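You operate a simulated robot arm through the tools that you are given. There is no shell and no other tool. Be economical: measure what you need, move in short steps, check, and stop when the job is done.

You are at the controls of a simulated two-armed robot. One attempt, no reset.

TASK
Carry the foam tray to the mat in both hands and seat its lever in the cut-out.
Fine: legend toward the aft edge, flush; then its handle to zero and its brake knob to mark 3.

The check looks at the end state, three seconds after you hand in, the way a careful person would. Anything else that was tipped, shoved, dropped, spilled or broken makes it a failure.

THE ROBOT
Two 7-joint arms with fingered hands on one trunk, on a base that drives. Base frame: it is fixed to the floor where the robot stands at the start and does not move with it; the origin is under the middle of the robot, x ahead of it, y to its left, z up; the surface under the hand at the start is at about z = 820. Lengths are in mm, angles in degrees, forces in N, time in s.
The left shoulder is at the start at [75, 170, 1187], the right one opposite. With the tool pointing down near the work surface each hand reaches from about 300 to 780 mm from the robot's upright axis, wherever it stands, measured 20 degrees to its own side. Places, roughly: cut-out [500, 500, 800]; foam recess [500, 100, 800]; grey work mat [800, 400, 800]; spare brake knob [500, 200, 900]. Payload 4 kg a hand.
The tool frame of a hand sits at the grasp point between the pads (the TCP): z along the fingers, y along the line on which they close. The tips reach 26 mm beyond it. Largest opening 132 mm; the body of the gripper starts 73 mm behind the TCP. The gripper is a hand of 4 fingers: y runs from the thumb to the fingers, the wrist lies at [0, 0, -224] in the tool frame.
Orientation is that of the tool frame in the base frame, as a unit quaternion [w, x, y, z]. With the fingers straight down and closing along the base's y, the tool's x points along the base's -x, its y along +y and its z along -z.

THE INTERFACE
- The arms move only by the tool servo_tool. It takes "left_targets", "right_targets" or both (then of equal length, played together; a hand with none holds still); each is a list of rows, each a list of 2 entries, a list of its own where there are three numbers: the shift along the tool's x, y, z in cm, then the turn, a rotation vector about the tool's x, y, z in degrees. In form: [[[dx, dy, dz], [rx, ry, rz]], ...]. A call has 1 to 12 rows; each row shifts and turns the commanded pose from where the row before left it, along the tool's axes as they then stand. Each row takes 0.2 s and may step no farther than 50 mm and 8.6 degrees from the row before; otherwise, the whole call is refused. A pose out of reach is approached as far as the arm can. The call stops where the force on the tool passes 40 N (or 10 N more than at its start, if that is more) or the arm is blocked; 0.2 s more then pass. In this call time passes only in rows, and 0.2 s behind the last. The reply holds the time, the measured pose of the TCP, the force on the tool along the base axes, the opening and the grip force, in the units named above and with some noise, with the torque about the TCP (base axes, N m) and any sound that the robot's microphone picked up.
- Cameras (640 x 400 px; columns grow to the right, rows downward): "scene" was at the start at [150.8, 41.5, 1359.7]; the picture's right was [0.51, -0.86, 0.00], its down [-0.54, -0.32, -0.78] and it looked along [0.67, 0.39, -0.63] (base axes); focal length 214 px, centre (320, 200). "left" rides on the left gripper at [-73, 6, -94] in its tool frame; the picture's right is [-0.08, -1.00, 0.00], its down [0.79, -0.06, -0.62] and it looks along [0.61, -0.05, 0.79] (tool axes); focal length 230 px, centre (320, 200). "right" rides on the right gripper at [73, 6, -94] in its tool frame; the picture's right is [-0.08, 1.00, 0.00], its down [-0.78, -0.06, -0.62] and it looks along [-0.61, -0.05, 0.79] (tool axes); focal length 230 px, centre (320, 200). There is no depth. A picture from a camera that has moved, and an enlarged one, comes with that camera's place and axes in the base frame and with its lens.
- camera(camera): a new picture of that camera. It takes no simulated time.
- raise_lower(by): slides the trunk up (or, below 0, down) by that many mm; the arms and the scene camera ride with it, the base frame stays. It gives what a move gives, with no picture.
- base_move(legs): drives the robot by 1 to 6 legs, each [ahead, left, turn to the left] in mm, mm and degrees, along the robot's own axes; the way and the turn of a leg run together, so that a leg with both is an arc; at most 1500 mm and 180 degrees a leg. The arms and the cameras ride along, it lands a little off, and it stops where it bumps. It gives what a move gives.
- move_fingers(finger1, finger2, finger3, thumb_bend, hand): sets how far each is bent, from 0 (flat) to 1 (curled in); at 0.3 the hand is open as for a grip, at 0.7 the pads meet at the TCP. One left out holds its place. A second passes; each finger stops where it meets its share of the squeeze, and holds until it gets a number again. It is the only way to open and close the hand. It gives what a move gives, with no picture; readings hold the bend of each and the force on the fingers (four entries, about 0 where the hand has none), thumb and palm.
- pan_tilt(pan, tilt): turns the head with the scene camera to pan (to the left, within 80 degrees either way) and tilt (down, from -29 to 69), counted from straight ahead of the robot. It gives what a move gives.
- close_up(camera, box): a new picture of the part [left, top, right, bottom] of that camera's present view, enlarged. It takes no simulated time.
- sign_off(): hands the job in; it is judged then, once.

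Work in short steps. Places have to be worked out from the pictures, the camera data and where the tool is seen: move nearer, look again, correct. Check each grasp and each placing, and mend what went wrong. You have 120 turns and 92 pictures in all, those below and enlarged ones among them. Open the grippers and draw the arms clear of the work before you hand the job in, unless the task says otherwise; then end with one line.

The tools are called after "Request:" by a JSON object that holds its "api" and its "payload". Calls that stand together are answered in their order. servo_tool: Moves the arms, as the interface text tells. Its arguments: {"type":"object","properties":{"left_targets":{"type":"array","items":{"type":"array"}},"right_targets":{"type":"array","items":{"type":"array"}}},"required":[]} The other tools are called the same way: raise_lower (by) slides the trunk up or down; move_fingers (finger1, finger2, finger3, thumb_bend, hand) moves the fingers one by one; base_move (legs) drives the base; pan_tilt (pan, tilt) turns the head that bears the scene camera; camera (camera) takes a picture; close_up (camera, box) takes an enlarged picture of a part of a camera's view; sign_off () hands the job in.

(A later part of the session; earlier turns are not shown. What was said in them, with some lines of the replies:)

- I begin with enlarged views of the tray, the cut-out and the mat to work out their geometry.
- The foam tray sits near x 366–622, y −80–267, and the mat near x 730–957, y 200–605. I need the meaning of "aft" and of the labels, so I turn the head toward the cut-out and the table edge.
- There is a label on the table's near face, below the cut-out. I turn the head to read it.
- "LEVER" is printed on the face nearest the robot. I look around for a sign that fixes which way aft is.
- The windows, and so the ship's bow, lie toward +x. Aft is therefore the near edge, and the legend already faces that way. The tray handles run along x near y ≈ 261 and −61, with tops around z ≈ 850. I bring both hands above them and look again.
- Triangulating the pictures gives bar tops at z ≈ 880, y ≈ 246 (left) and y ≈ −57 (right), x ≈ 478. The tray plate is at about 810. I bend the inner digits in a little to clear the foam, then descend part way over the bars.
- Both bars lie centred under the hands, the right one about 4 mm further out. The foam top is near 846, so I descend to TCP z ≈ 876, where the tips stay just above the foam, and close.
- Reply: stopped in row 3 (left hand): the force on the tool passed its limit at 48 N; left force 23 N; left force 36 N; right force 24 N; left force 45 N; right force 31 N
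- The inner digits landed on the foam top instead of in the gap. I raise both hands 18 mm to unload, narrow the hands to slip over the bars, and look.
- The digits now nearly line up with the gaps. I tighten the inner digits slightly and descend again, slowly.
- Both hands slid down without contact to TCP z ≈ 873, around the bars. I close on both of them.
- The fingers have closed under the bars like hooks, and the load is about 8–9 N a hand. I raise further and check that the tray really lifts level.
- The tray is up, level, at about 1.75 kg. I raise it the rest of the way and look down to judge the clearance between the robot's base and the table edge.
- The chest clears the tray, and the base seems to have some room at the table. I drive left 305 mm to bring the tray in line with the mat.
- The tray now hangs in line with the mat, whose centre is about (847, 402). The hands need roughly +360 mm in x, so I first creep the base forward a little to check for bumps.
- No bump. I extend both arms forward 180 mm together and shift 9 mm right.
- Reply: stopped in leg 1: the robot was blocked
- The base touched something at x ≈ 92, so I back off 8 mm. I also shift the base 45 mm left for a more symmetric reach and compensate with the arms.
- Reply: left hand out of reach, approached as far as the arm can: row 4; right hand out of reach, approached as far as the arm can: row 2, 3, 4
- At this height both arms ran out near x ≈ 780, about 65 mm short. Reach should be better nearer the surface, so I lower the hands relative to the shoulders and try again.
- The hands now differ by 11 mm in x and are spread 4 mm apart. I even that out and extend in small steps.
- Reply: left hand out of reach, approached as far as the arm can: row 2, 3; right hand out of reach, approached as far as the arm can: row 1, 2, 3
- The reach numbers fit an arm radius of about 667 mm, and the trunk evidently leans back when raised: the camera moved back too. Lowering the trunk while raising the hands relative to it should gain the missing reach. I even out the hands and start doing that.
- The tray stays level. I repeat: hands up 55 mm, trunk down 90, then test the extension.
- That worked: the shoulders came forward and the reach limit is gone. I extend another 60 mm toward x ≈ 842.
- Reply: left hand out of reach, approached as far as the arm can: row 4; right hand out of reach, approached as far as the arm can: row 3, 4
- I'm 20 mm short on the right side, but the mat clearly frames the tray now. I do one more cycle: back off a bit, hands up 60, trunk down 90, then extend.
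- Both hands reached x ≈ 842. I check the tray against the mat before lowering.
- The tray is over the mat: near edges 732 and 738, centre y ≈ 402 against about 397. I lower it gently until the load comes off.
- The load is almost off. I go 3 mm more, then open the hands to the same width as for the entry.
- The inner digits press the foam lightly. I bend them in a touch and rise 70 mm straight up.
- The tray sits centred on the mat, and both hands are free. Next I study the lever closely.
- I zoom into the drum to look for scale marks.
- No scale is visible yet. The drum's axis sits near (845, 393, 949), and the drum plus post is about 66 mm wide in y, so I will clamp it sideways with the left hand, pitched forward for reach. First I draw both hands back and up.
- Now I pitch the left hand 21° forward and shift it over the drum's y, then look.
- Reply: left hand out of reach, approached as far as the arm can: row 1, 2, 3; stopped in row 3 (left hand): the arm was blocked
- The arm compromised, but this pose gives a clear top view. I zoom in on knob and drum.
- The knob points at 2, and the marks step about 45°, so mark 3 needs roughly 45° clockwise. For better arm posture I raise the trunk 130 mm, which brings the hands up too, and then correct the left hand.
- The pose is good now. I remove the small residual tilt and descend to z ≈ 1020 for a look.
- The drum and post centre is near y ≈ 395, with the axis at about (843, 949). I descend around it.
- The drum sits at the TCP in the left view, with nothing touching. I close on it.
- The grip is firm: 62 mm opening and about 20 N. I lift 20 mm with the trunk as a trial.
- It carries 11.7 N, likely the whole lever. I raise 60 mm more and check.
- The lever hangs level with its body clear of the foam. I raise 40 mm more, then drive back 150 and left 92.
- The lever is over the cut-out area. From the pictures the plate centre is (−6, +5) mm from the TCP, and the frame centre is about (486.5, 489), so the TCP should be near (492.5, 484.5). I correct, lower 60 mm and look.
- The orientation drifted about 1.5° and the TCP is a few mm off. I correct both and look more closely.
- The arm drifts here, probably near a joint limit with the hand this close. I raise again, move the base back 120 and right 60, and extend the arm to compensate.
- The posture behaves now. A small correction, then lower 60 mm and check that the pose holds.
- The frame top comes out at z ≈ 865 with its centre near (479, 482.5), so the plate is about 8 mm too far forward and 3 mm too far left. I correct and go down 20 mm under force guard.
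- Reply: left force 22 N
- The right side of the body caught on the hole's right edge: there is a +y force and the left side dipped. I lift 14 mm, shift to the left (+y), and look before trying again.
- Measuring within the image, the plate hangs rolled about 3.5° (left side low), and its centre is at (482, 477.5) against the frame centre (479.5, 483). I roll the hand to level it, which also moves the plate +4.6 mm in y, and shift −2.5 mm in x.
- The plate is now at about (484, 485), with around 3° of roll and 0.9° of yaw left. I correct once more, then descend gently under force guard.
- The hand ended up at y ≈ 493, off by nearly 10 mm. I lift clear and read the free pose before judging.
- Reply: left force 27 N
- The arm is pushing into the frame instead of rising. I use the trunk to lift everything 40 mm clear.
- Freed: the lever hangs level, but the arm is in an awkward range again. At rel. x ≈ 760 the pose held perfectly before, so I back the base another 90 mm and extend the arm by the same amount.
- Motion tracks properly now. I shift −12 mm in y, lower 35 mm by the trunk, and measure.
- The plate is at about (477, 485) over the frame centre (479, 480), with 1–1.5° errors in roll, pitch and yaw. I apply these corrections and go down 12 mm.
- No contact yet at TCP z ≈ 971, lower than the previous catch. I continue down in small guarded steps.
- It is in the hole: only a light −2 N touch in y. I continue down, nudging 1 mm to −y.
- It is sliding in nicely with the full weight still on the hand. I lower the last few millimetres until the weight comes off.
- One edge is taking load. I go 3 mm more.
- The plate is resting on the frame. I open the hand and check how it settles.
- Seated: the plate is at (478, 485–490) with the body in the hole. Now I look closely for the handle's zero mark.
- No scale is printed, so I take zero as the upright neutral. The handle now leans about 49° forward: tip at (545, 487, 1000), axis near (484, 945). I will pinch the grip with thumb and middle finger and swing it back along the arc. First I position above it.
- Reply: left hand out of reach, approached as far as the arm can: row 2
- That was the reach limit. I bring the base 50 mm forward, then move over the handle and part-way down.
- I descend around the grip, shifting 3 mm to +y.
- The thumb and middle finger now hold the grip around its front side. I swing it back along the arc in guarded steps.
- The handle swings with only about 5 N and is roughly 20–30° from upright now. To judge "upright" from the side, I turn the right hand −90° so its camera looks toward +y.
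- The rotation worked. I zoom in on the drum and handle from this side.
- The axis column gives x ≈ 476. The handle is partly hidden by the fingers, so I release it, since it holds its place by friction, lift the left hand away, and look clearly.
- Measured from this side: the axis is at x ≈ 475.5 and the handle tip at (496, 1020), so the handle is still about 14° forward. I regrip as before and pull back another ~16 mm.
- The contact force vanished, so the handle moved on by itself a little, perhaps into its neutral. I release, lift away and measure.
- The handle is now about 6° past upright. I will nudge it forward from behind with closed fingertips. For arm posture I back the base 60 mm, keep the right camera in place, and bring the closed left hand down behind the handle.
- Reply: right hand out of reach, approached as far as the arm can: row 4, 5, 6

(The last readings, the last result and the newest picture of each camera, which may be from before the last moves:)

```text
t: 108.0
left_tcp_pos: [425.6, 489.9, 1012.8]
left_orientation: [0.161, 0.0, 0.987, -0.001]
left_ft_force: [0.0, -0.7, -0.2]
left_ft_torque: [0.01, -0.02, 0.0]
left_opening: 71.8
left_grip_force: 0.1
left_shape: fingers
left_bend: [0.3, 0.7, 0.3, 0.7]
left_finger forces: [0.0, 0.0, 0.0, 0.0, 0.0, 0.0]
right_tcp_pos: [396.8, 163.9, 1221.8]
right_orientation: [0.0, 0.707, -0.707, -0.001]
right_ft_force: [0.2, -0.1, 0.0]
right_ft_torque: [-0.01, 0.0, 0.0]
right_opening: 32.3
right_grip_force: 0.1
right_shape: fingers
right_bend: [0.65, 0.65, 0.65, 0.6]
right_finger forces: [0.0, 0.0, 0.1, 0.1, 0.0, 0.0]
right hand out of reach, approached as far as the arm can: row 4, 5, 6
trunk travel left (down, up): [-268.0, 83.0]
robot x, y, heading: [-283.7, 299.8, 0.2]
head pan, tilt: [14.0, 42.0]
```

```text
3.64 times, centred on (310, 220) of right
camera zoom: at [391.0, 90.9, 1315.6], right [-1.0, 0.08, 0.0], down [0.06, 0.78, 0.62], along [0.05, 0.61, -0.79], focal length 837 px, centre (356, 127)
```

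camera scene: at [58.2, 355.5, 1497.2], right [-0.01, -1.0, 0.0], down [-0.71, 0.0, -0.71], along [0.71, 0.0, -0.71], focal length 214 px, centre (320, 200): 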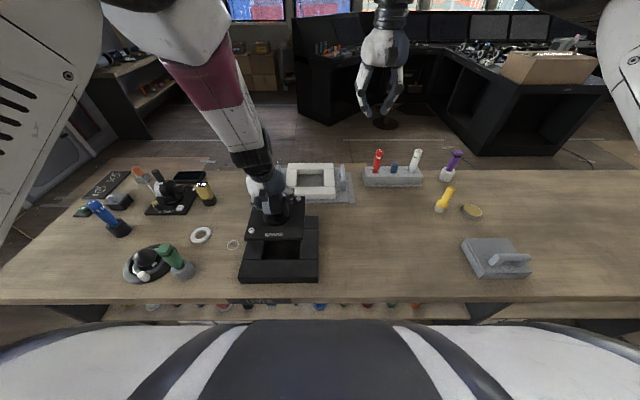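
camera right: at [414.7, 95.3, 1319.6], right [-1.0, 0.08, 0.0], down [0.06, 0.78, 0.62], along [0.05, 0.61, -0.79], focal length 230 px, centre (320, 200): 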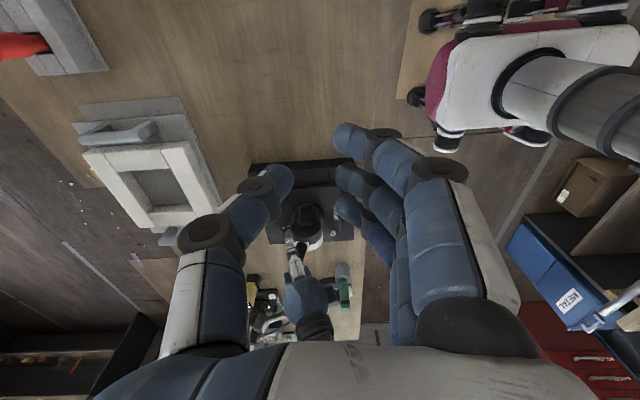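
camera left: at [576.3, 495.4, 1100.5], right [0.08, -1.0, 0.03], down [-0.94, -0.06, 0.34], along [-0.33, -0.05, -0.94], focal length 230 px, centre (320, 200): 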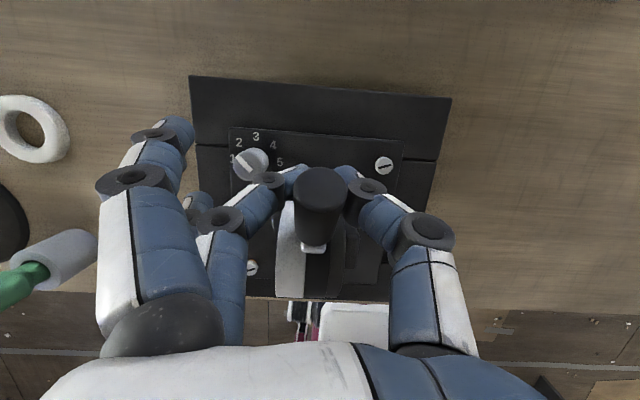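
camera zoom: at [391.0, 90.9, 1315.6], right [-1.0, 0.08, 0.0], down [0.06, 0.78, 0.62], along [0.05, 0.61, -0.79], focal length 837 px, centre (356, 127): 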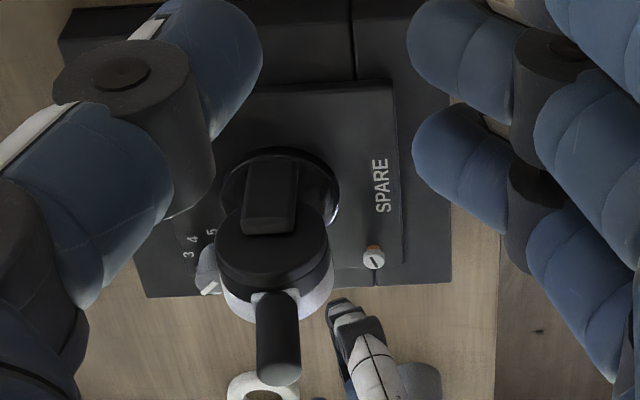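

I see about a 17 mm gap between fingertips and handle. I advance 16 mm, then creep.

Request:
{"api": "servo_tool", "payload": {"left_targets": [[[-0.76, 0, 0.25], [0, 0, 0]], [[-0.76, 0, 0.25], [0, 0, 0]], [[0, 0, 0], [0, 0, 0]]]}}

Request:
{"api": "servo_tool", "payload": {"left_targets": [[[-0.19, 0, 0.06], [0, 0, 0]], [[0, 0, 0], [0, 0, 0]]]}}

Request:
{"api": "servo_tool", "payload": {"left_targets": [[[-0.19, 0, 0.06], [0, 0, 0]], [[0, 0, 0], [0, 0, 0]]]}}

```text
t: 108.8
left_tcp_pos: [441.5, 490.9, 1013.0]
left_orientation: [0.16, -0.002, 0.987, 0.001]
left_ft_force: [0.4, -0.4, 0.3]
left_ft_torque: [0.02, -0.02, 0.01]
left_opening: 71.9
left_grip_force: 0.2
left_shape: fingers
left_bend: [0.3, 0.7, 0.3, 0.7]
left_finger forces: [0.0, 0.0, 0.0, 0.0, 0.1, 0.0]
right_tcp_pos: [396.4, 163.9, 1222.3]
right_orientation: [0.0, 0.707, -0.707, 0.001]
right_ft_force: [-0.4, 0.3, 0.9]
right_ft_torque: [0.01, -0.02, 0.01]
right_opening: 31.8
right_grip_force: 0.0
right_shape: fingers
right_bend: [0.65, 0.65, 0.65, 0.6]
right_finger forces: [0.0, 0.1, 0.1, 0.0, 0.0, 0.0]
trunk travel left (down, up): [-268.0, 83.0]
robot x, y, heading: [-282.0, 300.2, 0.2]
head pan, tilt: [14.0, 42.0]
```

```text
t: 109.3
left_tcp_pos: [443.0, 491.0, 1013.0]
left_orientation: [0.16, -0.002, 0.987, -0.001]
left_ft_force: [0.0, -0.1, 0.5]
left_ft_torque: [0.0, -0.01, 0.0]
left_opening: 72.2
left_grip_force: 0.0
left_shape: fingers
left_bend: [0.3, 0.7, 0.3, 0.7]
left_finger forces: [0.0, 0.0, 0.0, 0.1, 0.0, 0.0]
right_tcp_pos: [397.3, 164.5, 1221.7]
right_orientation: [0.0, -0.707, 0.707, 0.0]
right_ft_force: [-1.1, -0.3, -0.9]
right_ft_torque: [-0.02, 0.03, -0.03]
right_opening: 32.0
right_grip_force: 0.1
right_shape: fingers
right_bend: [0.65, 0.65, 0.65, 0.6]
right_finger forces: [0.0, 0.0, 0.1, 0.0, 0.0, 0.0]
trunk travel left (down, up): [-268.0, 83.0]
robot x, y, heading: [-286.9, 300.4, -0.1]
head pan, tilt: [14.0, 42.0]
```

```text
t: 110.0
left_tcp_pos: [444.5, 492.2, 1013.9]
left_orientation: [0.16, -0.002, 0.987, -0.001]
left_ft_force: [-0.7, -0.1, -0.8]
left_ft_torque: [0.03, 0.02, -0.02]
left_opening: 71.8
left_grip_force: 0.3
left_shape: fingers
left_bend: [0.3, 0.7, 0.3, 0.7]
left_finger forces: [0.0, 0.0, 0.0, 0.1, 0.4, 0.0]
right_tcp_pos: [397.6, 163.8, 1221.6]
right_orientation: [0.0, 0.707, -0.707, 0.001]
right_ft_force: [1.3, -0.8, 0.1]
right_ft_torque: [-0.01, 0.02, 0.0]
right_opening: 32.1
right_grip_force: 0.0
right_shape: fingers
right_bend: [0.65, 0.65, 0.65, 0.6]
right_finger forces: [0.1, 0.0, 0.0, 0.0, 0.0, 0.0]
trunk travel left (down, up): [-268.0, 83.0]
robot x, y, heading: [-281.4, 297.1, 0.2]
head pan, tilt: [14.0, 42.0]
```

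First contact at TCP x ≈ 444.5. I push 5 mm more, then back off and look.

Request:
{"api": "servo_tool", "payload": {"left_targets": [[[-0.24, 0, 0.08], [0, 0, 0]], [[-0.24, 0, 0.08], [0, 0, 0]], [[0, 0, 0], [0, 0, 0]]]}}

Request:
{"api": "servo_tool", "payload": {"left_targets": [[[1.0, 0, -0.33], [0, 0, 0]], [[1.0, 0, -0.33], [0, 0, 0]]]}}

Request:
{"api": "close_up", "payload": {"camera": "right", "box": [250, 165, 370, 275]}}

```text
t: 110.8
left_tcp_pos: [451.1, 490.6, 1011.7]
left_orientation: [0.161, -0.001, 0.987, 0.0]
left_ft_force: [0.8, -0.5, -0.2]
left_ft_torque: [-0.01, -0.02, 0.01]
left_opening: 71.9
left_grip_force: 0.1
left_shape: fingers
left_bend: [0.3, 0.7, 0.3, 0.7]
left_finger forces: [0.1, 0.0, 0.1, 0.0, 0.1, 0.0]
right_tcp_pos: [397.7, 164.2, 1222.0]
right_orientation: [0.0, -0.706, 0.708, 0.0]
right_ft_force: [-0.4, 0.0, -0.2]
right_ft_torque: [-0.02, 0.04, 0.0]
right_opening: 32.2
right_grip_force: 0.2
right_shape: fingers
right_bend: [0.65, 0.65, 0.65, 0.6]
right_finger forces: [0.1, 0.0, 0.0, 0.0, 0.0, 0.0]
trunk travel left (down, up): [-268.0, 83.0]
robot x, y, heading: [-288.2, 298.3, -0.0]
head pan, tilt: [14.0, 42.0]
```

```text
t: 111.3
left_tcp_pos: [429.4, 490.6, 1012.1]
left_orientation: [0.16, 0.0, 0.987, -0.001]
left_ft_force: [1.0, 0.6, 0.0]
left_ft_torque: [0.0, -0.02, 0.0]
left_opening: 71.9
left_grip_force: 0.0
left_shape: fingers
left_bend: [0.3, 0.7, 0.3, 0.7]
left_finger forces: [0.0, 0.0, 0.0, 0.1, 0.0, 0.1]
right_tcp_pos: [397.6, 163.6, 1223.1]
right_orientation: [0.0, -0.707, 0.707, -0.001]
right_ft_force: [1.2, -0.3, -0.8]
right_ft_torque: [-0.02, 0.01, -0.01]
right_opening: 32.3
right_grip_force: 0.0
right_shape: fingers
right_bend: [0.65, 0.65, 0.65, 0.6]
right_finger forces: [0.0, 0.0, 0.1, 0.0, 0.1, 0.0]
trunk travel left (down, up): [-268.0, 83.0]
robot x, y, heading: [-280.5, 299.0, 0.1]
head pan, tilt: [14.0, 42.0]
```

```text
3.64 times, centred on (310, 220) of right
camera zoom: at [390.5, 90.7, 1316.1], right [-1.0, 0.08, 0.0], down [0.06, 0.78, 0.62], along [0.05, 0.62, -0.79], focal length 837 px, centre (356, 127)
```

zoom: 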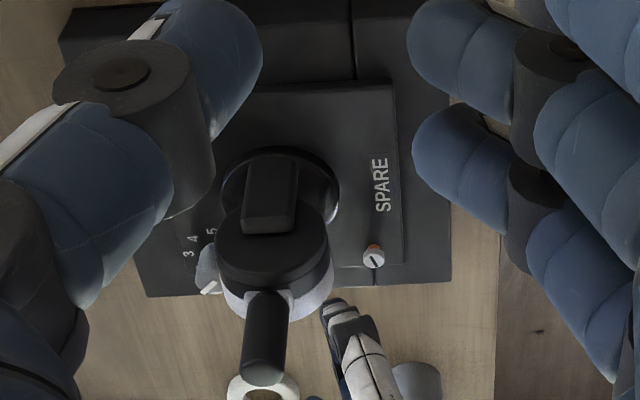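

The handle is now upright within about 2°. Next is the brake knob, near (535, 546) with its top around z ≈ 905. I raise the left hand, drive 160 mm forward, straighten the hand over the knob and pre-turn it 45° counter-clockwise.

Request:
{"api": "servo_tool", "payload": {"left_targets": [[[-1.1, 0, -3.2], [0, 0, 0]], [[-1.1, 0, -3.2], [0, 0, 0]], [[-1.1, 0, -3.2], [0, 0, 0]], [[-1.1, 0, -3.2], [0, 0, 0]]]}}

Request:
{"api": "base_move", "payload": {"legs": [[160, 0, 0]]}}

Request:
{"api": "servo_tool", "payload": {"left_targets": [[[1.68, 1.87, -0.56], [0, 0, 0]], [[1.68, 1.87, -0.56], [0, 0, 0]], [[1.68, 1.87, -0.56], [0, 0, 0]], [[0, 0, 0], [0, 6.1, 0]], [[0, 0, 0], [0, 6.1, 0]], [[0, 0, 0], [0, 6.2, 0]], [[0, 0, 0], [0, 0, -7.5]], [[0, 0, 0], [0, 0, -7.5]], [[0, 0, 0], [0, 0, -7.5]], [[0, 0, 0], [0, 0, -7.5]], [[0, 0, 0], [0, 0, -7.5]], [[0, 0, 0], [0, 0, -7.5]]]}}

Request:
{"api": "move_fingers", "payload": {"hand": "left", "finger2": 0.5, "thumb_bend": 0.5}}

Request:
{"api": "camera", "payload": {"camera": "left"}}

```text
t: 112.3
left_tcp_pos: [431.3, 490.2, 1148.1]
left_orientation: [0.16, -0.001, 0.987, 0.0]
left_ft_force: [-0.6, -0.7, 0.4]
left_ft_torque: [-0.01, 0.01, 0.03]
left_opening: 71.7
left_grip_force: 0.1
left_shape: fingers
left_bend: [0.3, 0.7, 0.3, 0.7]
left_finger forces: [0.1, 0.0, 0.0, 0.0, 0.1, 0.0]
right_tcp_pos: [396.8, 163.5, 1222.5]
right_orientation: [0.0, -0.707, 0.707, -0.001]
right_ft_force: [-0.6, -0.3, -0.2]
right_ft_torque: [0.01, -0.04, 0.0]
right_opening: 32.2
right_grip_force: 0.1
right_shape: fingers
right_bend: [0.65, 0.65, 0.65, 0.6]
right_finger forces: [0.0, 0.0, 0.0, 0.0, 0.0, 0.0]
trunk travel left (down, up): [-268.0, 83.0]
robot x, y, heading: [-281.7, 299.7, -0.3]
head pan, tilt: [14.0, 42.0]
```

```text
t: 113.8
left_tcp_pos: [592.5, 491.2, 1147.1]
left_orientation: [0.16, -0.002, 0.987, -0.001]
left_ft_force: [0.3, -0.5, 0.3]
left_ft_torque: [-0.02, -0.01, -0.04]
left_opening: 71.7
left_grip_force: 0.2
left_shape: fingers
left_bend: [0.3, 0.7, 0.3, 0.7]
left_finger forces: [0.0, 0.1, 0.0, 0.0, 0.0, 0.0]
right_tcp_pos: [558.1, 164.9, 1221.8]
right_orientation: [0.0, 0.707, -0.707, 0.0]
right_ft_force: [1.1, 0.0, 0.0]
right_ft_torque: [-0.03, 0.05, 0.01]
right_opening: 32.0
right_grip_force: 0.1
right_shape: fingers
right_bend: [0.65, 0.65, 0.65, 0.6]
right_finger forces: [0.0, 0.0, 0.0, 0.0, 0.1, 0.1]
trunk travel left (down, up): [-268.0, 83.0]
robot x, y, heading: [-123.7, 297.3, 0.2]
head pan, tilt: [14.0, 42.0]
```

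```text
t: 116.4
left_tcp_pos: [538.2, 547.8, 1148.2]
left_orientation: [0.001, -0.386, 0.923, 0.0]
left_ft_force: [-0.1, -0.9, -0.4]
left_ft_torque: [-0.01, 0.02, -0.01]
left_opening: 71.4
left_grip_force: 0.0
left_shape: fingers
left_bend: [0.3, 0.7, 0.3, 0.7]
left_finger forces: [0.0, 0.1, 0.1, 0.1, 0.0, 0.0]
right_tcp_pos: [557.4, 165.2, 1221.5]
right_orientation: [0.0, -0.707, 0.707, 0.001]
right_ft_force: [0.1, 0.7, 0.1]
right_ft_torque: [0.03, -0.02, -0.01]
right_opening: 32.4
right_grip_force: 0.0
right_shape: fingers
right_bend: [0.65, 0.65, 0.65, 0.6]
right_finger forces: [0.0, 0.0, 0.1, 0.0, 0.1, 0.0]
trunk travel left (down, up): [-268.0, 83.0]
robot x, y, heading: [-121.2, 300.6, 0.3]
head pan, tilt: [14.0, 42.0]
```

```text
t: 117.4
left_tcp_pos: [538.2, 548.3, 1147.2]
left_orientation: [0.0, -0.384, 0.923, -0.001]
left_ft_force: [-1.0, -0.1, -0.1]
left_ft_torque: [-0.02, 0.0, 0.0]
left_opening: 103.1
left_grip_force: 0.1
left_shape: fingers
left_bend: [0.3, 0.5, 0.3, 0.5]
left_finger forces: [0.0, 0.0, 0.0, 0.0, 0.0, 0.0]
right_tcp_pos: [558.3, 165.5, 1222.3]
right_orientation: [0.001, 0.707, -0.707, 0.0]
right_ft_force: [-0.5, 0.6, 0.4]
right_ft_torque: [-0.02, -0.04, 0.0]
right_opening: 32.1
right_grip_force: 0.0
right_shape: fingers
right_bend: [0.65, 0.65, 0.65, 0.6]
right_finger forces: [0.0, 0.1, 0.0, 0.0, 0.1, 0.1]
trunk travel left (down, up): [-268.0, 83.0]
robot x, y, heading: [-124.8, 298.3, 0.3]
head pan, tilt: [14.0, 42.0]
```

```text
8 pictures are left
camera left: at [584.5, 604.8, 1242.4], right [0.76, -0.65, 0.0], down [-0.51, -0.6, 0.62], along [-0.4, -0.47, -0.79], focal length 230 px, centre (320, 200)
```

left: 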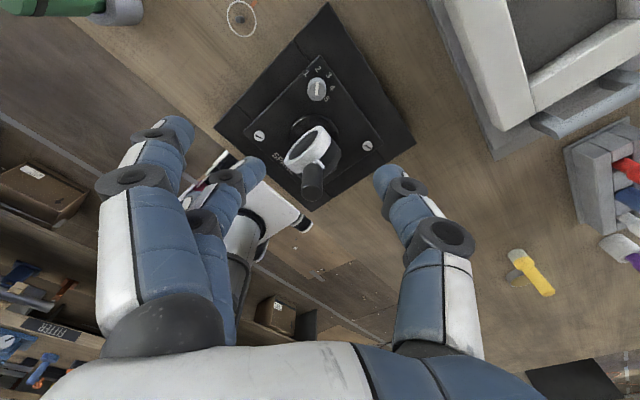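

The knob lies about (536.5, 552.5) by projection. I shift slightly and descend to z ≈ 1000 for a close look.

Request:
{"api": "servo_tool", "payload": {"left_targets": [[[-0.2, 0.44, 3.6], [0, 0, 0]], [[0, 0, 3.6], [0, 0, 0]], [[0, 0, 3.6], [0, 0, 0]], [[0, 0, 3.6], [0, 0, 0]]]}}

Request:
{"api": "close_up", "payload": {"camera": "left", "box": [200, 20, 440, 220]}}

```text
t: 118.4
left_tcp_pos: [536.8, 554.1, 1005.4]
left_orientation: [0.001, -0.384, 0.923, -0.001]
left_ft_force: [0.6, -0.3, 0.5]
left_ft_torque: [-0.02, 0.04, 0.02]
left_opening: 102.9
left_grip_force: 0.0
left_shape: fingers
left_bend: [0.3, 0.5, 0.3, 0.5]
left_finger forces: [0.0, 0.0, 0.0, 0.0, 0.0, 0.0]
right_tcp_pos: [557.4, 165.0, 1222.9]
right_orientation: [-0.001, -0.707, 0.708, 0.0]
right_ft_force: [0.1, -0.3, 0.8]
right_ft_torque: [0.02, 0.0, 0.02]
right_opening: 32.3
right_grip_force: 0.1
right_shape: fingers
right_bend: [0.65, 0.65, 0.65, 0.6]
right_finger forces: [0.1, 0.1, 0.0, 0.0, 0.1, 0.0]
trunk travel left (down, up): [-268.0, 83.0]
robot x, y, heading: [-126.0, 300.6, 0.1]
head pan, tilt: [14.0, 42.0]
```

```text
2.00 times, centred on (320, 120) of left
camera zoom: at [583.8, 610.8, 1100.4], right [0.76, -0.65, 0.0], down [-0.51, -0.6, 0.62], along [-0.4, -0.47, -0.79], focal length 460 px, centre (320, 360)
```

zoom: 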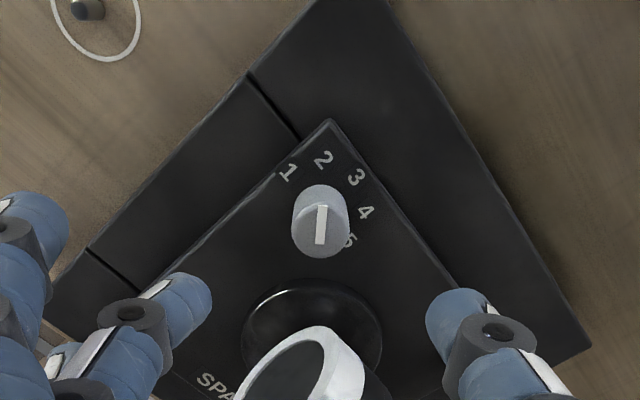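

The knob is centred at about (532.7, 547.5), top z ≈ 897. I correct, descend to TCP z ≈ 903 and pinch it with thumb and middle finger.

Request:
{"api": "servo_tool", "payload": {"left_targets": [[[0.76, -0.18, 2.5], [0, 0, 0]], [[0, 0, 2.6], [0, 0, 0]], [[0, 0, 2.6], [0, 0, 0]], [[0, 0, 2.5], [0, 0, 0]]]}}

Request:
{"api": "move_fingers", "payload": {"hand": "left", "finger2": 0.72, "thumb_bend": 0.72}}

Request:
{"api": "close_up", "payload": {"camera": "left", "box": [200, 50, 440, 250]}}

```text
t: 119.4
left_tcp_pos: [535.6, 545.5, 907.2]
left_orientation: [0.005, -0.384, 0.924, -0.001]
left_ft_force: [0.8, 0.4, 16.7]
left_ft_torque: [0.48, 0.52, -0.06]
left_opening: 102.8
left_grip_force: 8.8
left_shape: fingers
left_bend: [0.3, 0.53, 0.3, 0.5]
left_finger forces: [0.0, 16.8, 0.1, 0.0, 0.1, 0.1]
right_tcp_pos: [555.3, 163.5, 1223.6]
right_orientation: [0.002, -0.707, 0.707, -0.001]
right_ft_force: [-0.8, -0.1, 0.3]
right_ft_torque: [-0.02, -0.04, 0.01]
right_opening: 32.0
right_grip_force: 0.0
right_shape: fingers
right_bend: [0.65, 0.65, 0.65, 0.6]
right_finger forces: [0.0, 0.0, 0.0, 0.0, 0.0, 0.0]
trunk travel left (down, up): [-268.0, 83.0]
robot x, y, heading: [-124.1, 299.1, 0.2]
head pan, tilt: [14.0, 42.0]
```

```text
t: 120.4
left_tcp_pos: [538.1, 545.4, 903.7]
left_orientation: [0.002, -0.384, 0.923, -0.001]
left_ft_force: [20.8, 1.6, 16.2]
left_ft_torque: [-0.28, -0.95, 0.8]
left_opening: 95.7
left_grip_force: 20.0
left_shape: fingers
left_bend: [0.3, 0.7, 0.3, 0.62]
left_finger forces: [0.0, 10.1, 0.1, 0.1, 29.7, 0.0]
right_tcp_pos: [558.2, 164.9, 1221.3]
right_orientation: [0.0, -0.707, 0.707, 0.0]
right_ft_force: [0.5, -0.1, -0.9]
right_ft_torque: [-0.03, -0.04, 0.02]
right_opening: 32.4
right_grip_force: 0.0
right_shape: fingers
right_bend: [0.65, 0.65, 0.65, 0.6]
right_finger forces: [0.1, 0.1, 0.1, 0.0, 0.0, 0.1]
trunk travel left (down, up): [-268.0, 83.0]
robot x, y, heading: [-122.3, 299.2, -0.1]
head pan, tilt: [14.0, 42.0]
```

```text
2.00 times, centred on (320, 150) of left
camera zoom: at [583.4, 602.8, 998.6], right [0.76, -0.65, 0.0], down [-0.51, -0.6, 0.61], along [-0.4, -0.47, -0.79], focal length 460 px, centre (320, 300)
```

zoom: 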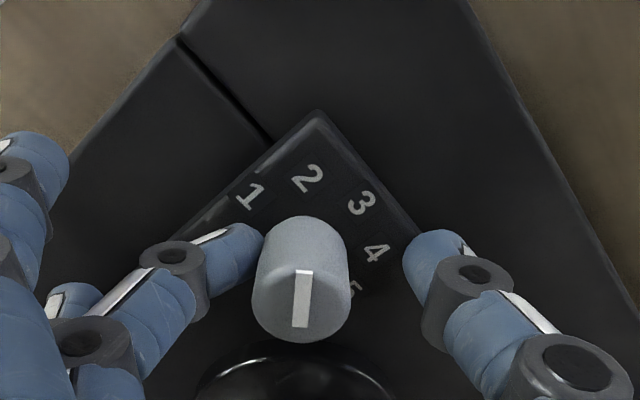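

Both digits touched the plate: TCP 904 is too low, and the hand is about 5 mm off toward the thumb side. I open, raise to ~910, shift 5 mm along the closing axis, and pinch again.

Request:
{"api": "move_fingers", "payload": {"hand": "left", "finger2": 0.5, "thumb_bend": 0.5}}

Request:
{"api": "servo_tool", "payload": {"left_targets": [[[0, 0, -0.6], [0, 0, 0]], [[0, 0.5, 0], [0, 0, 0]], [[0, 0, 0], [0, 0, 0]]]}}

Request:
{"api": "move_fingers", "payload": {"hand": "left", "finger2": 0.72, "thumb_bend": 0.72}}

```text
t: 121.4
left_tcp_pos: [534.8, 545.7, 904.3]
left_orientation: [0.002, -0.384, 0.923, -0.001]
left_ft_force: [9.9, 10.7, 24.7]
left_ft_torque: [0.27, -0.3, 0.45]
left_opening: 99.5
left_grip_force: 15.6
left_shape: fingers
left_bend: [0.3, 0.67, 0.3, 0.52]
left_finger forces: [0.1, 14.3, 0.0, 0.0, 16.9, 0.0]
right_tcp_pos: [556.8, 165.2, 1223.6]
right_orientation: [0.001, -0.707, 0.708, 0.0]
right_ft_force: [0.2, -0.8, -0.4]
right_ft_torque: [0.0, 0.02, 0.0]
right_opening: 32.0
right_grip_force: 0.2
right_shape: fingers
right_bend: [0.65, 0.65, 0.65, 0.6]
right_finger forces: [0.0, 0.0, 0.0, 0.0, 0.0, 0.1]
trunk travel left (down, up): [-268.0, 83.0]
robot x, y, heading: [-125.5, 300.4, 0.2]
head pan, tilt: [14.0, 42.0]
```

```text
t: 122.2
left_tcp_pos: [529.4, 547.2, 907.5]
left_orientation: [-0.002, -0.384, 0.923, -0.001]
left_ft_force: [0.1, -2.1, 5.1]
left_ft_torque: [-0.06, 0.0, 0.05]
left_opening: 105.5
left_grip_force: 2.2
left_shape: fingers
left_bend: [0.3, 0.52, 0.3, 0.49]
left_finger forces: [0.0, 2.6, 0.0, 0.0, 1.8, 0.1]
right_tcp_pos: [557.0, 164.1, 1221.9]
right_orientation: [-0.001, 0.707, -0.707, 0.001]
right_ft_force: [0.2, -0.1, 0.0]
right_ft_torque: [-0.05, 0.02, 0.0]
right_opening: 32.0
right_grip_force: 0.0
right_shape: fingers
right_bend: [0.65, 0.65, 0.65, 0.6]
right_finger forces: [0.0, 0.0, 0.1, 0.0, 0.1, 0.0]
trunk travel left (down, up): [-268.0, 83.0]
robot x, y, heading: [-125.3, 303.4, -0.1]
head pan, tilt: [14.0, 42.0]
```

```text
t: 123.2
left_tcp_pos: [529.4, 547.3, 907.1]
left_orientation: [-0.001, -0.384, 0.923, 0.0]
left_ft_force: [-0.9, -6.3, -0.4]
left_ft_torque: [-0.05, 0.08, -0.03]
left_opening: 82.9
left_grip_force: 9.4
left_shape: fingers
left_bend: [0.3, 0.67, 0.3, 0.66]
left_finger forces: [0.0, 7.1, 0.0, 0.0, 10.6, 0.1]
right_tcp_pos: [557.6, 164.5, 1221.3]
right_orientation: [-0.001, 0.707, -0.707, 0.0]
right_ft_force: [-0.3, -0.2, -1.4]
right_ft_torque: [0.03, 0.01, 0.01]
right_opening: 32.1
right_grip_force: 0.0
right_shape: fingers
right_bend: [0.65, 0.65, 0.65, 0.6]
right_finger forces: [0.0, 0.0, 0.0, 0.0, 0.1, 0.1]
trunk travel left (down, up): [-268.0, 83.0]
robot x, y, heading: [-122.9, 303.0, -0.2]
head pan, tilt: [14.0, 42.0]
```

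It's a symmetric pinch now (0.67/0.66 bend, 7–10 N). I turn 45° clockwise.

Request:
{"api": "servo_tool", "payload": {"left_targets": [[[0, 0, 0], [0, 0, 7.5]], [[0, 0, 0], [0, 0, 7.5]], [[0, 0, 0], [0, 0, 7.5]], [[0, 0, 0], [0, 0, 7.5]], [[0, 0, 0], [0, 0, 7.5]], [[0, 0, 0], [0, 0, 7.5]]]}}

Request:
{"api": "close_up", "payload": {"camera": "left", "box": [200, 50, 440, 250]}}

```text
t: 124.6
left_tcp_pos: [530.6, 548.5, 906.7]
left_orientation: [0.001, 0.0, 1.0, 0.0]
left_ft_force: [-0.8, -3.7, 0.1]
left_ft_torque: [-0.01, 0.01, 0.03]
left_opening: 82.6
left_grip_force: 8.7
left_shape: fingers
left_bend: [0.3, 0.67, 0.3, 0.66]
left_finger forces: [0.1, 7.0, 0.1, 0.0, 9.6, 0.0]
right_tcp_pos: [557.6, 163.8, 1221.4]
right_orientation: [0.0, 0.707, -0.707, 0.0]
right_ft_force: [-0.4, 0.3, 0.3]
right_ft_torque: [-0.03, 0.03, 0.0]
right_opening: 32.1
right_grip_force: 0.0
right_shape: fingers
right_bend: [0.65, 0.65, 0.65, 0.6]
right_finger forces: [0.0, 0.1, 0.1, 0.0, 0.0, 0.0]
trunk travel left (down, up): [-268.0, 83.0]
robot x, y, heading: [-120.8, 300.3, 0.5]
head pan, tilt: [14.0, 42.0]
```

```text
2.00 times, centred on (320, 150) of left
camera zoom: at [602.5, 556.1, 1002.5], right [0.08, -1.0, 0.0], down [-0.79, -0.06, 0.62], along [-0.61, -0.05, -0.79], focal length 460 px, centre (320, 300)
```

zoom: 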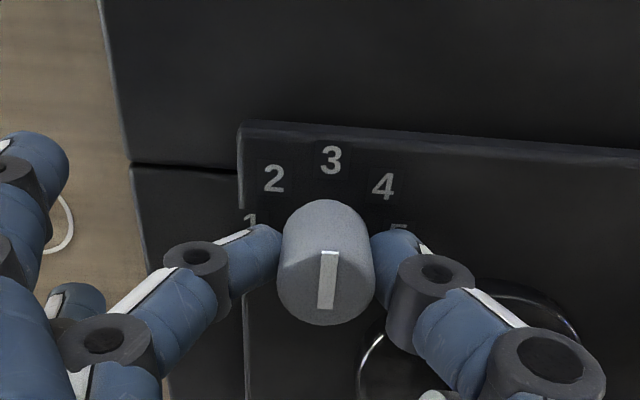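

The pointer stands exactly on 3. I open just enough, rise straight up, and check the lever.

Request:
{"api": "move_fingers", "payload": {"hand": "left", "finger2": 0.6, "thumb_bend": 0.6}}

Request:
{"api": "servo_tool", "payload": {"left_targets": [[[0, 0, -1], [0, 0, 0]], [[0, 0, -2], [0, 0, 0]], [[0, 0, -3.5], [0, 0, 0]], [[0, 0, -4], [0, 0, 0]], [[0, 0, -4], [0, 0, 0]], [[0, 0, -4], [0, 0, 0]]]}}

Request:
{"api": "close_up", "payload": {"camera": "left", "box": [180, 0, 500, 220]}}

```text
t: 125.6
left_tcp_pos: [530.1, 548.9, 907.9]
left_orientation: [0.0, -0.002, 1.0, 0.0]
left_ft_force: [-0.1, 0.6, 0.2]
left_ft_torque: [0.04, 0.0, 0.0]
left_opening: 86.5
left_grip_force: 0.0
left_shape: fingers
left_bend: [0.3, 0.6, 0.3, 0.6]
left_finger forces: [0.1, 0.1, 0.0, 0.1, 0.0, 0.1]
right_tcp_pos: [556.5, 164.5, 1222.3]
right_orientation: [0.0, -0.707, 0.707, 0.0]
right_ft_force: [-0.8, -0.4, -0.1]
right_ft_torque: [-0.03, 0.03, 0.0]
right_opening: 32.3
right_grip_force: 0.0
right_shape: fingers
right_bend: [0.65, 0.65, 0.65, 0.6]
right_finger forces: [0.0, 0.0, 0.0, 0.0, 0.0, 0.1]
trunk travel left (down, up): [-268.0, 83.0]
robot x, y, heading: [-122.9, 300.8, 0.2]
head pan, tilt: [14.0, 42.0]
```

```text
t: 127.0
left_tcp_pos: [529.1, 547.9, 1092.5]
left_orientation: [0.001, -0.002, 1.0, 0.0]
left_ft_force: [0.2, -0.7, -0.5]
left_ft_torque: [0.02, 0.0, 0.0]
left_opening: 86.7
left_grip_force: 0.1
left_shape: fingers
left_bend: [0.3, 0.6, 0.3, 0.6]
left_finger forces: [0.0, 0.0, 0.1, 0.0, 0.0, 0.1]
right_tcp_pos: [558.1, 165.7, 1222.2]
right_orientation: [0.001, -0.707, 0.707, -0.001]
right_ft_force: [-0.3, -1.0, 0.0]
right_ft_torque: [0.01, -0.02, 0.0]
right_opening: 32.1
right_grip_force: 0.0
right_shape: fingers
right_bend: [0.65, 0.65, 0.65, 0.6]
right_finger forces: [0.0, 0.0, 0.0, 0.0, 0.1, 0.0]
trunk travel left (down, up): [-268.0, 83.0]
robot x, y, heading: [-125.0, 304.0, 0.3]
head pan, tilt: [14.0, 42.0]
```

```text
1.82 times, centred on (340, 110) of left
camera zoom: at [600.8, 555.3, 1187.6], right [0.08, -1.0, 0.0], down [-0.79, -0.06, 0.62], along [-0.61, -0.05, -0.79], focal length 418 px, centre (284, 364)
```

zoom: 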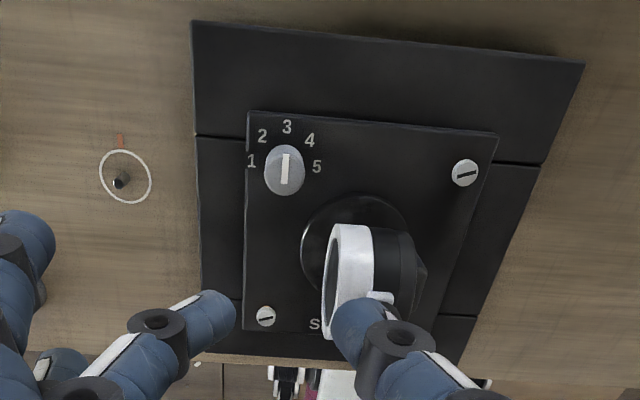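

The knob is at 3 and the plate is evenly seated. I raise the left hand, back the base away 160 mm, which returns the right camera to its side view, and check the handle.

Request:
{"api": "servo_tool", "payload": {"left_targets": [[[0, 0.5, -3], [0, 0, 0]], [[0, 1, -3], [0, 0, 0]], [[0, 1, -3], [0, 0, 0]]]}}

Request:
{"api": "base_move", "payload": {"legs": [[-160, 0, 0]]}}

Request:
{"api": "close_up", "payload": {"camera": "right", "box": [250, 165, 370, 275]}}

```text
t: 127.8
left_tcp_pos: [529.0, 575.5, 1183.8]
left_orientation: [0.0, -0.002, 1.0, 0.0]
left_ft_force: [0.4, -1.3, 0.3]
left_ft_torque: [-0.01, -0.02, 0.04]
left_opening: 86.5
left_grip_force: 0.1
left_shape: fingers
left_bend: [0.3, 0.6, 0.3, 0.6]
left_finger forces: [0.0, 0.1, 0.0, 0.0, 0.0, 0.0]
right_tcp_pos: [556.6, 165.1, 1222.5]
right_orientation: [-0.001, 0.708, -0.707, 0.001]
right_ft_force: [0.4, 0.4, 0.1]
right_ft_torque: [0.01, 0.01, -0.04]
right_opening: 32.0
right_grip_force: 0.1
right_shape: fingers
right_bend: [0.65, 0.65, 0.65, 0.6]
right_finger forces: [0.0, 0.1, 0.0, 0.1, 0.0, 0.1]
trunk travel left (down, up): [-268.0, 83.0]
robot x, y, heading: [-120.5, 303.0, 0.1]
head pan, tilt: [14.0, 42.0]
```

```text
t: 129.2
left_tcp_pos: [370.7, 573.2, 1183.0]
left_orientation: [0.001, -0.001, 1.0, 0.0]
left_ft_force: [0.3, 0.5, 0.6]
left_ft_torque: [0.02, -0.01, 0.0]
left_opening: 86.2
left_grip_force: 0.1
left_shape: fingers
left_bend: [0.3, 0.6, 0.3, 0.6]
left_finger forces: [0.0, 0.1, 0.0, 0.0, 0.0, 0.1]
right_tcp_pos: [399.0, 163.9, 1221.6]
right_orientation: [0.001, -0.707, 0.707, -0.001]
right_ft_force: [-0.4, -1.4, 0.3]
right_ft_torque: [-0.01, -0.05, 0.0]
right_opening: 32.3
right_grip_force: 0.1
right_shape: fingers
right_bend: [0.65, 0.65, 0.65, 0.6]
right_finger forces: [0.0, 0.0, 0.0, 0.0, 0.0, 0.0]
trunk travel left (down, up): [-268.0, 83.0]
robot x, y, heading: [-282.8, 296.9, 0.3]
head pan, tilt: [14.0, 42.0]
```

```text
3.64 times, centred on (310, 220) of right
camera zoom: at [391.2, 90.7, 1316.4], right [-1.0, 0.08, 0.0], down [0.06, 0.78, 0.62], along [0.05, 0.62, -0.79], focal length 837 px, centre (356, 127)
```

zoom: 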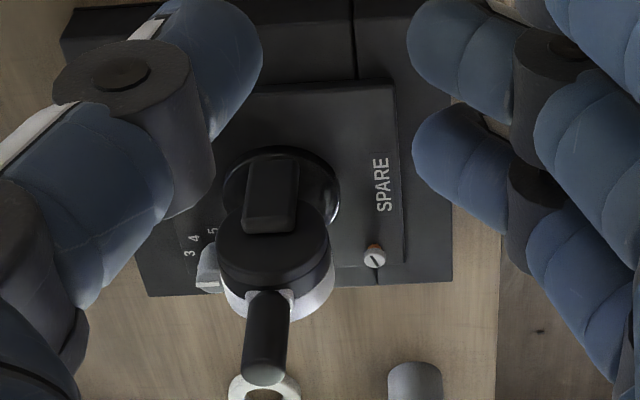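

The handle stands upright within about 2°. I open both hands fully and take a last overview.

Request:
{"api": "move_fingers", "payload": {"hand": "left", "finger1": 0.3, "finger2": 0.3, "finger3": 0.3, "thumb_bend": 0.3}}

Request:
{"api": "move_fingers", "payload": {"hand": "right", "finger1": 0.3, "finger2": 0.3, "finger3": 0.3, "thumb_bend": 0.3}}

Request:
{"api": "camera", "payload": {"camera": "scene"}}

Request:
{"api": "close_up", "payload": {"camera": "scene", "box": [260, 130, 380, 240]}}

```text
t: 130.2
left_tcp_pos: [369.7, 573.1, 1183.5]
left_orientation: [0.001, -0.001, 1.0, 0.0]
left_ft_force: [-0.5, -0.2, 0.6]
left_ft_torque: [-0.01, -0.03, 0.02]
left_opening: 136.1
left_grip_force: 0.0
left_shape: fingers
left_bend: [0.3, 0.3, 0.3, 0.3]
left_finger forces: [0.0, 0.1, 0.0, 0.1, 0.0, 0.0]
right_tcp_pos: [397.7, 162.9, 1221.6]
right_orientation: [0.001, 0.707, -0.707, 0.0]
right_ft_force: [-0.3, 0.3, 0.4]
right_ft_torque: [-0.02, -0.03, 0.01]
right_opening: 31.9
right_grip_force: 0.0
right_shape: fingers
right_bend: [0.65, 0.65, 0.65, 0.6]
right_finger forces: [0.1, 0.1, 0.0, 0.1, 0.1, 0.1]
trunk travel left (down, up): [-268.0, 83.0]
robot x, y, heading: [-283.7, 299.8, 0.1]
head pan, tilt: [14.0, 42.0]
```

```text
t: 131.2
left_tcp_pos: [370.3, 573.9, 1183.5]
left_orientation: [0.001, -0.001, 1.0, 0.0]
left_ft_force: [0.1, -0.9, 0.0]
left_ft_torque: [-0.03, 0.01, -0.01]
left_opening: 135.8
left_grip_force: 0.1
left_shape: fingers
left_bend: [0.3, 0.3, 0.3, 0.3]
left_finger forces: [0.0, 0.0, 0.0, 0.0, 0.0, 0.0]
right_tcp_pos: [398.9, 163.4, 1221.6]
right_orientation: [0.0, 0.707, -0.707, 0.0]
right_ft_force: [0.0, -0.3, 0.2]
right_ft_torque: [-0.02, 0.02, 0.04]
right_opening: 135.6
right_grip_force: 0.0
right_shape: fingers
right_bend: [0.3, 0.3, 0.3, 0.3]
right_finger forces: [0.0, 0.1, 0.0, 0.0, 0.0, 0.2]
trunk travel left (down, up): [-268.0, 83.0]
robot x, y, heading: [-281.4, 297.5, 0.1]
head pan, tilt: [14.0, 42.0]
```

```text
2 pictures are left
camera scene: at [-153.7, 318.1, 1424.5], right [0.24, -0.97, 0.0], down [-0.65, -0.16, -0.74], along [0.72, 0.18, -0.67], focal length 214 px, centre (320, 200)
```

scene: 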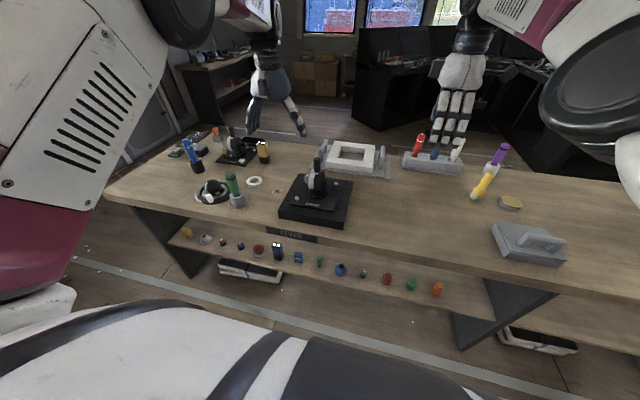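

```text
3.64 times, centred on (320, 185) of scene
camera zoom: at [-153.7, 318.1, 1424.5], right [0.24, -0.97, 0.0], down [-0.65, -0.16, -0.74], along [0.72, 0.18, -0.67], focal length 780 px, centre (320, 254)
```

zoom: 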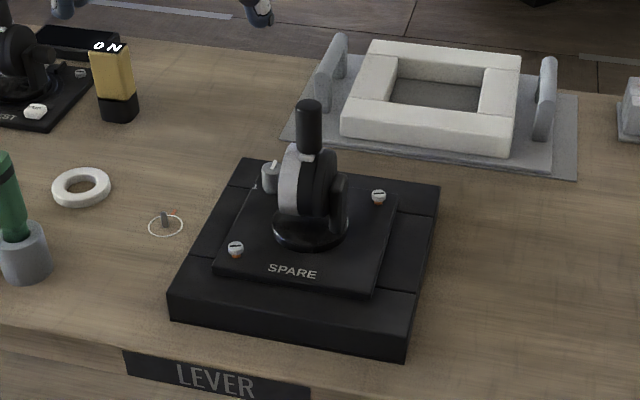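

The tray sits on the mat, the lever is seated with its legend aft, the handle is upright and the knob is on 3. Nothing else looks disturbed and both hands are clear, so I hand in.

Request:
{"api": "sign_off", "payload": {}}

```text
The job is handed in.
```

I carried the foam tray to the mat in both hands and seated the lever in the cut-out, flush by eye, legend toward the near (aft) edge; its handle is upright within about 2° (no zero mark was visible, so I took upright as zero) and its brake knob is on 3.
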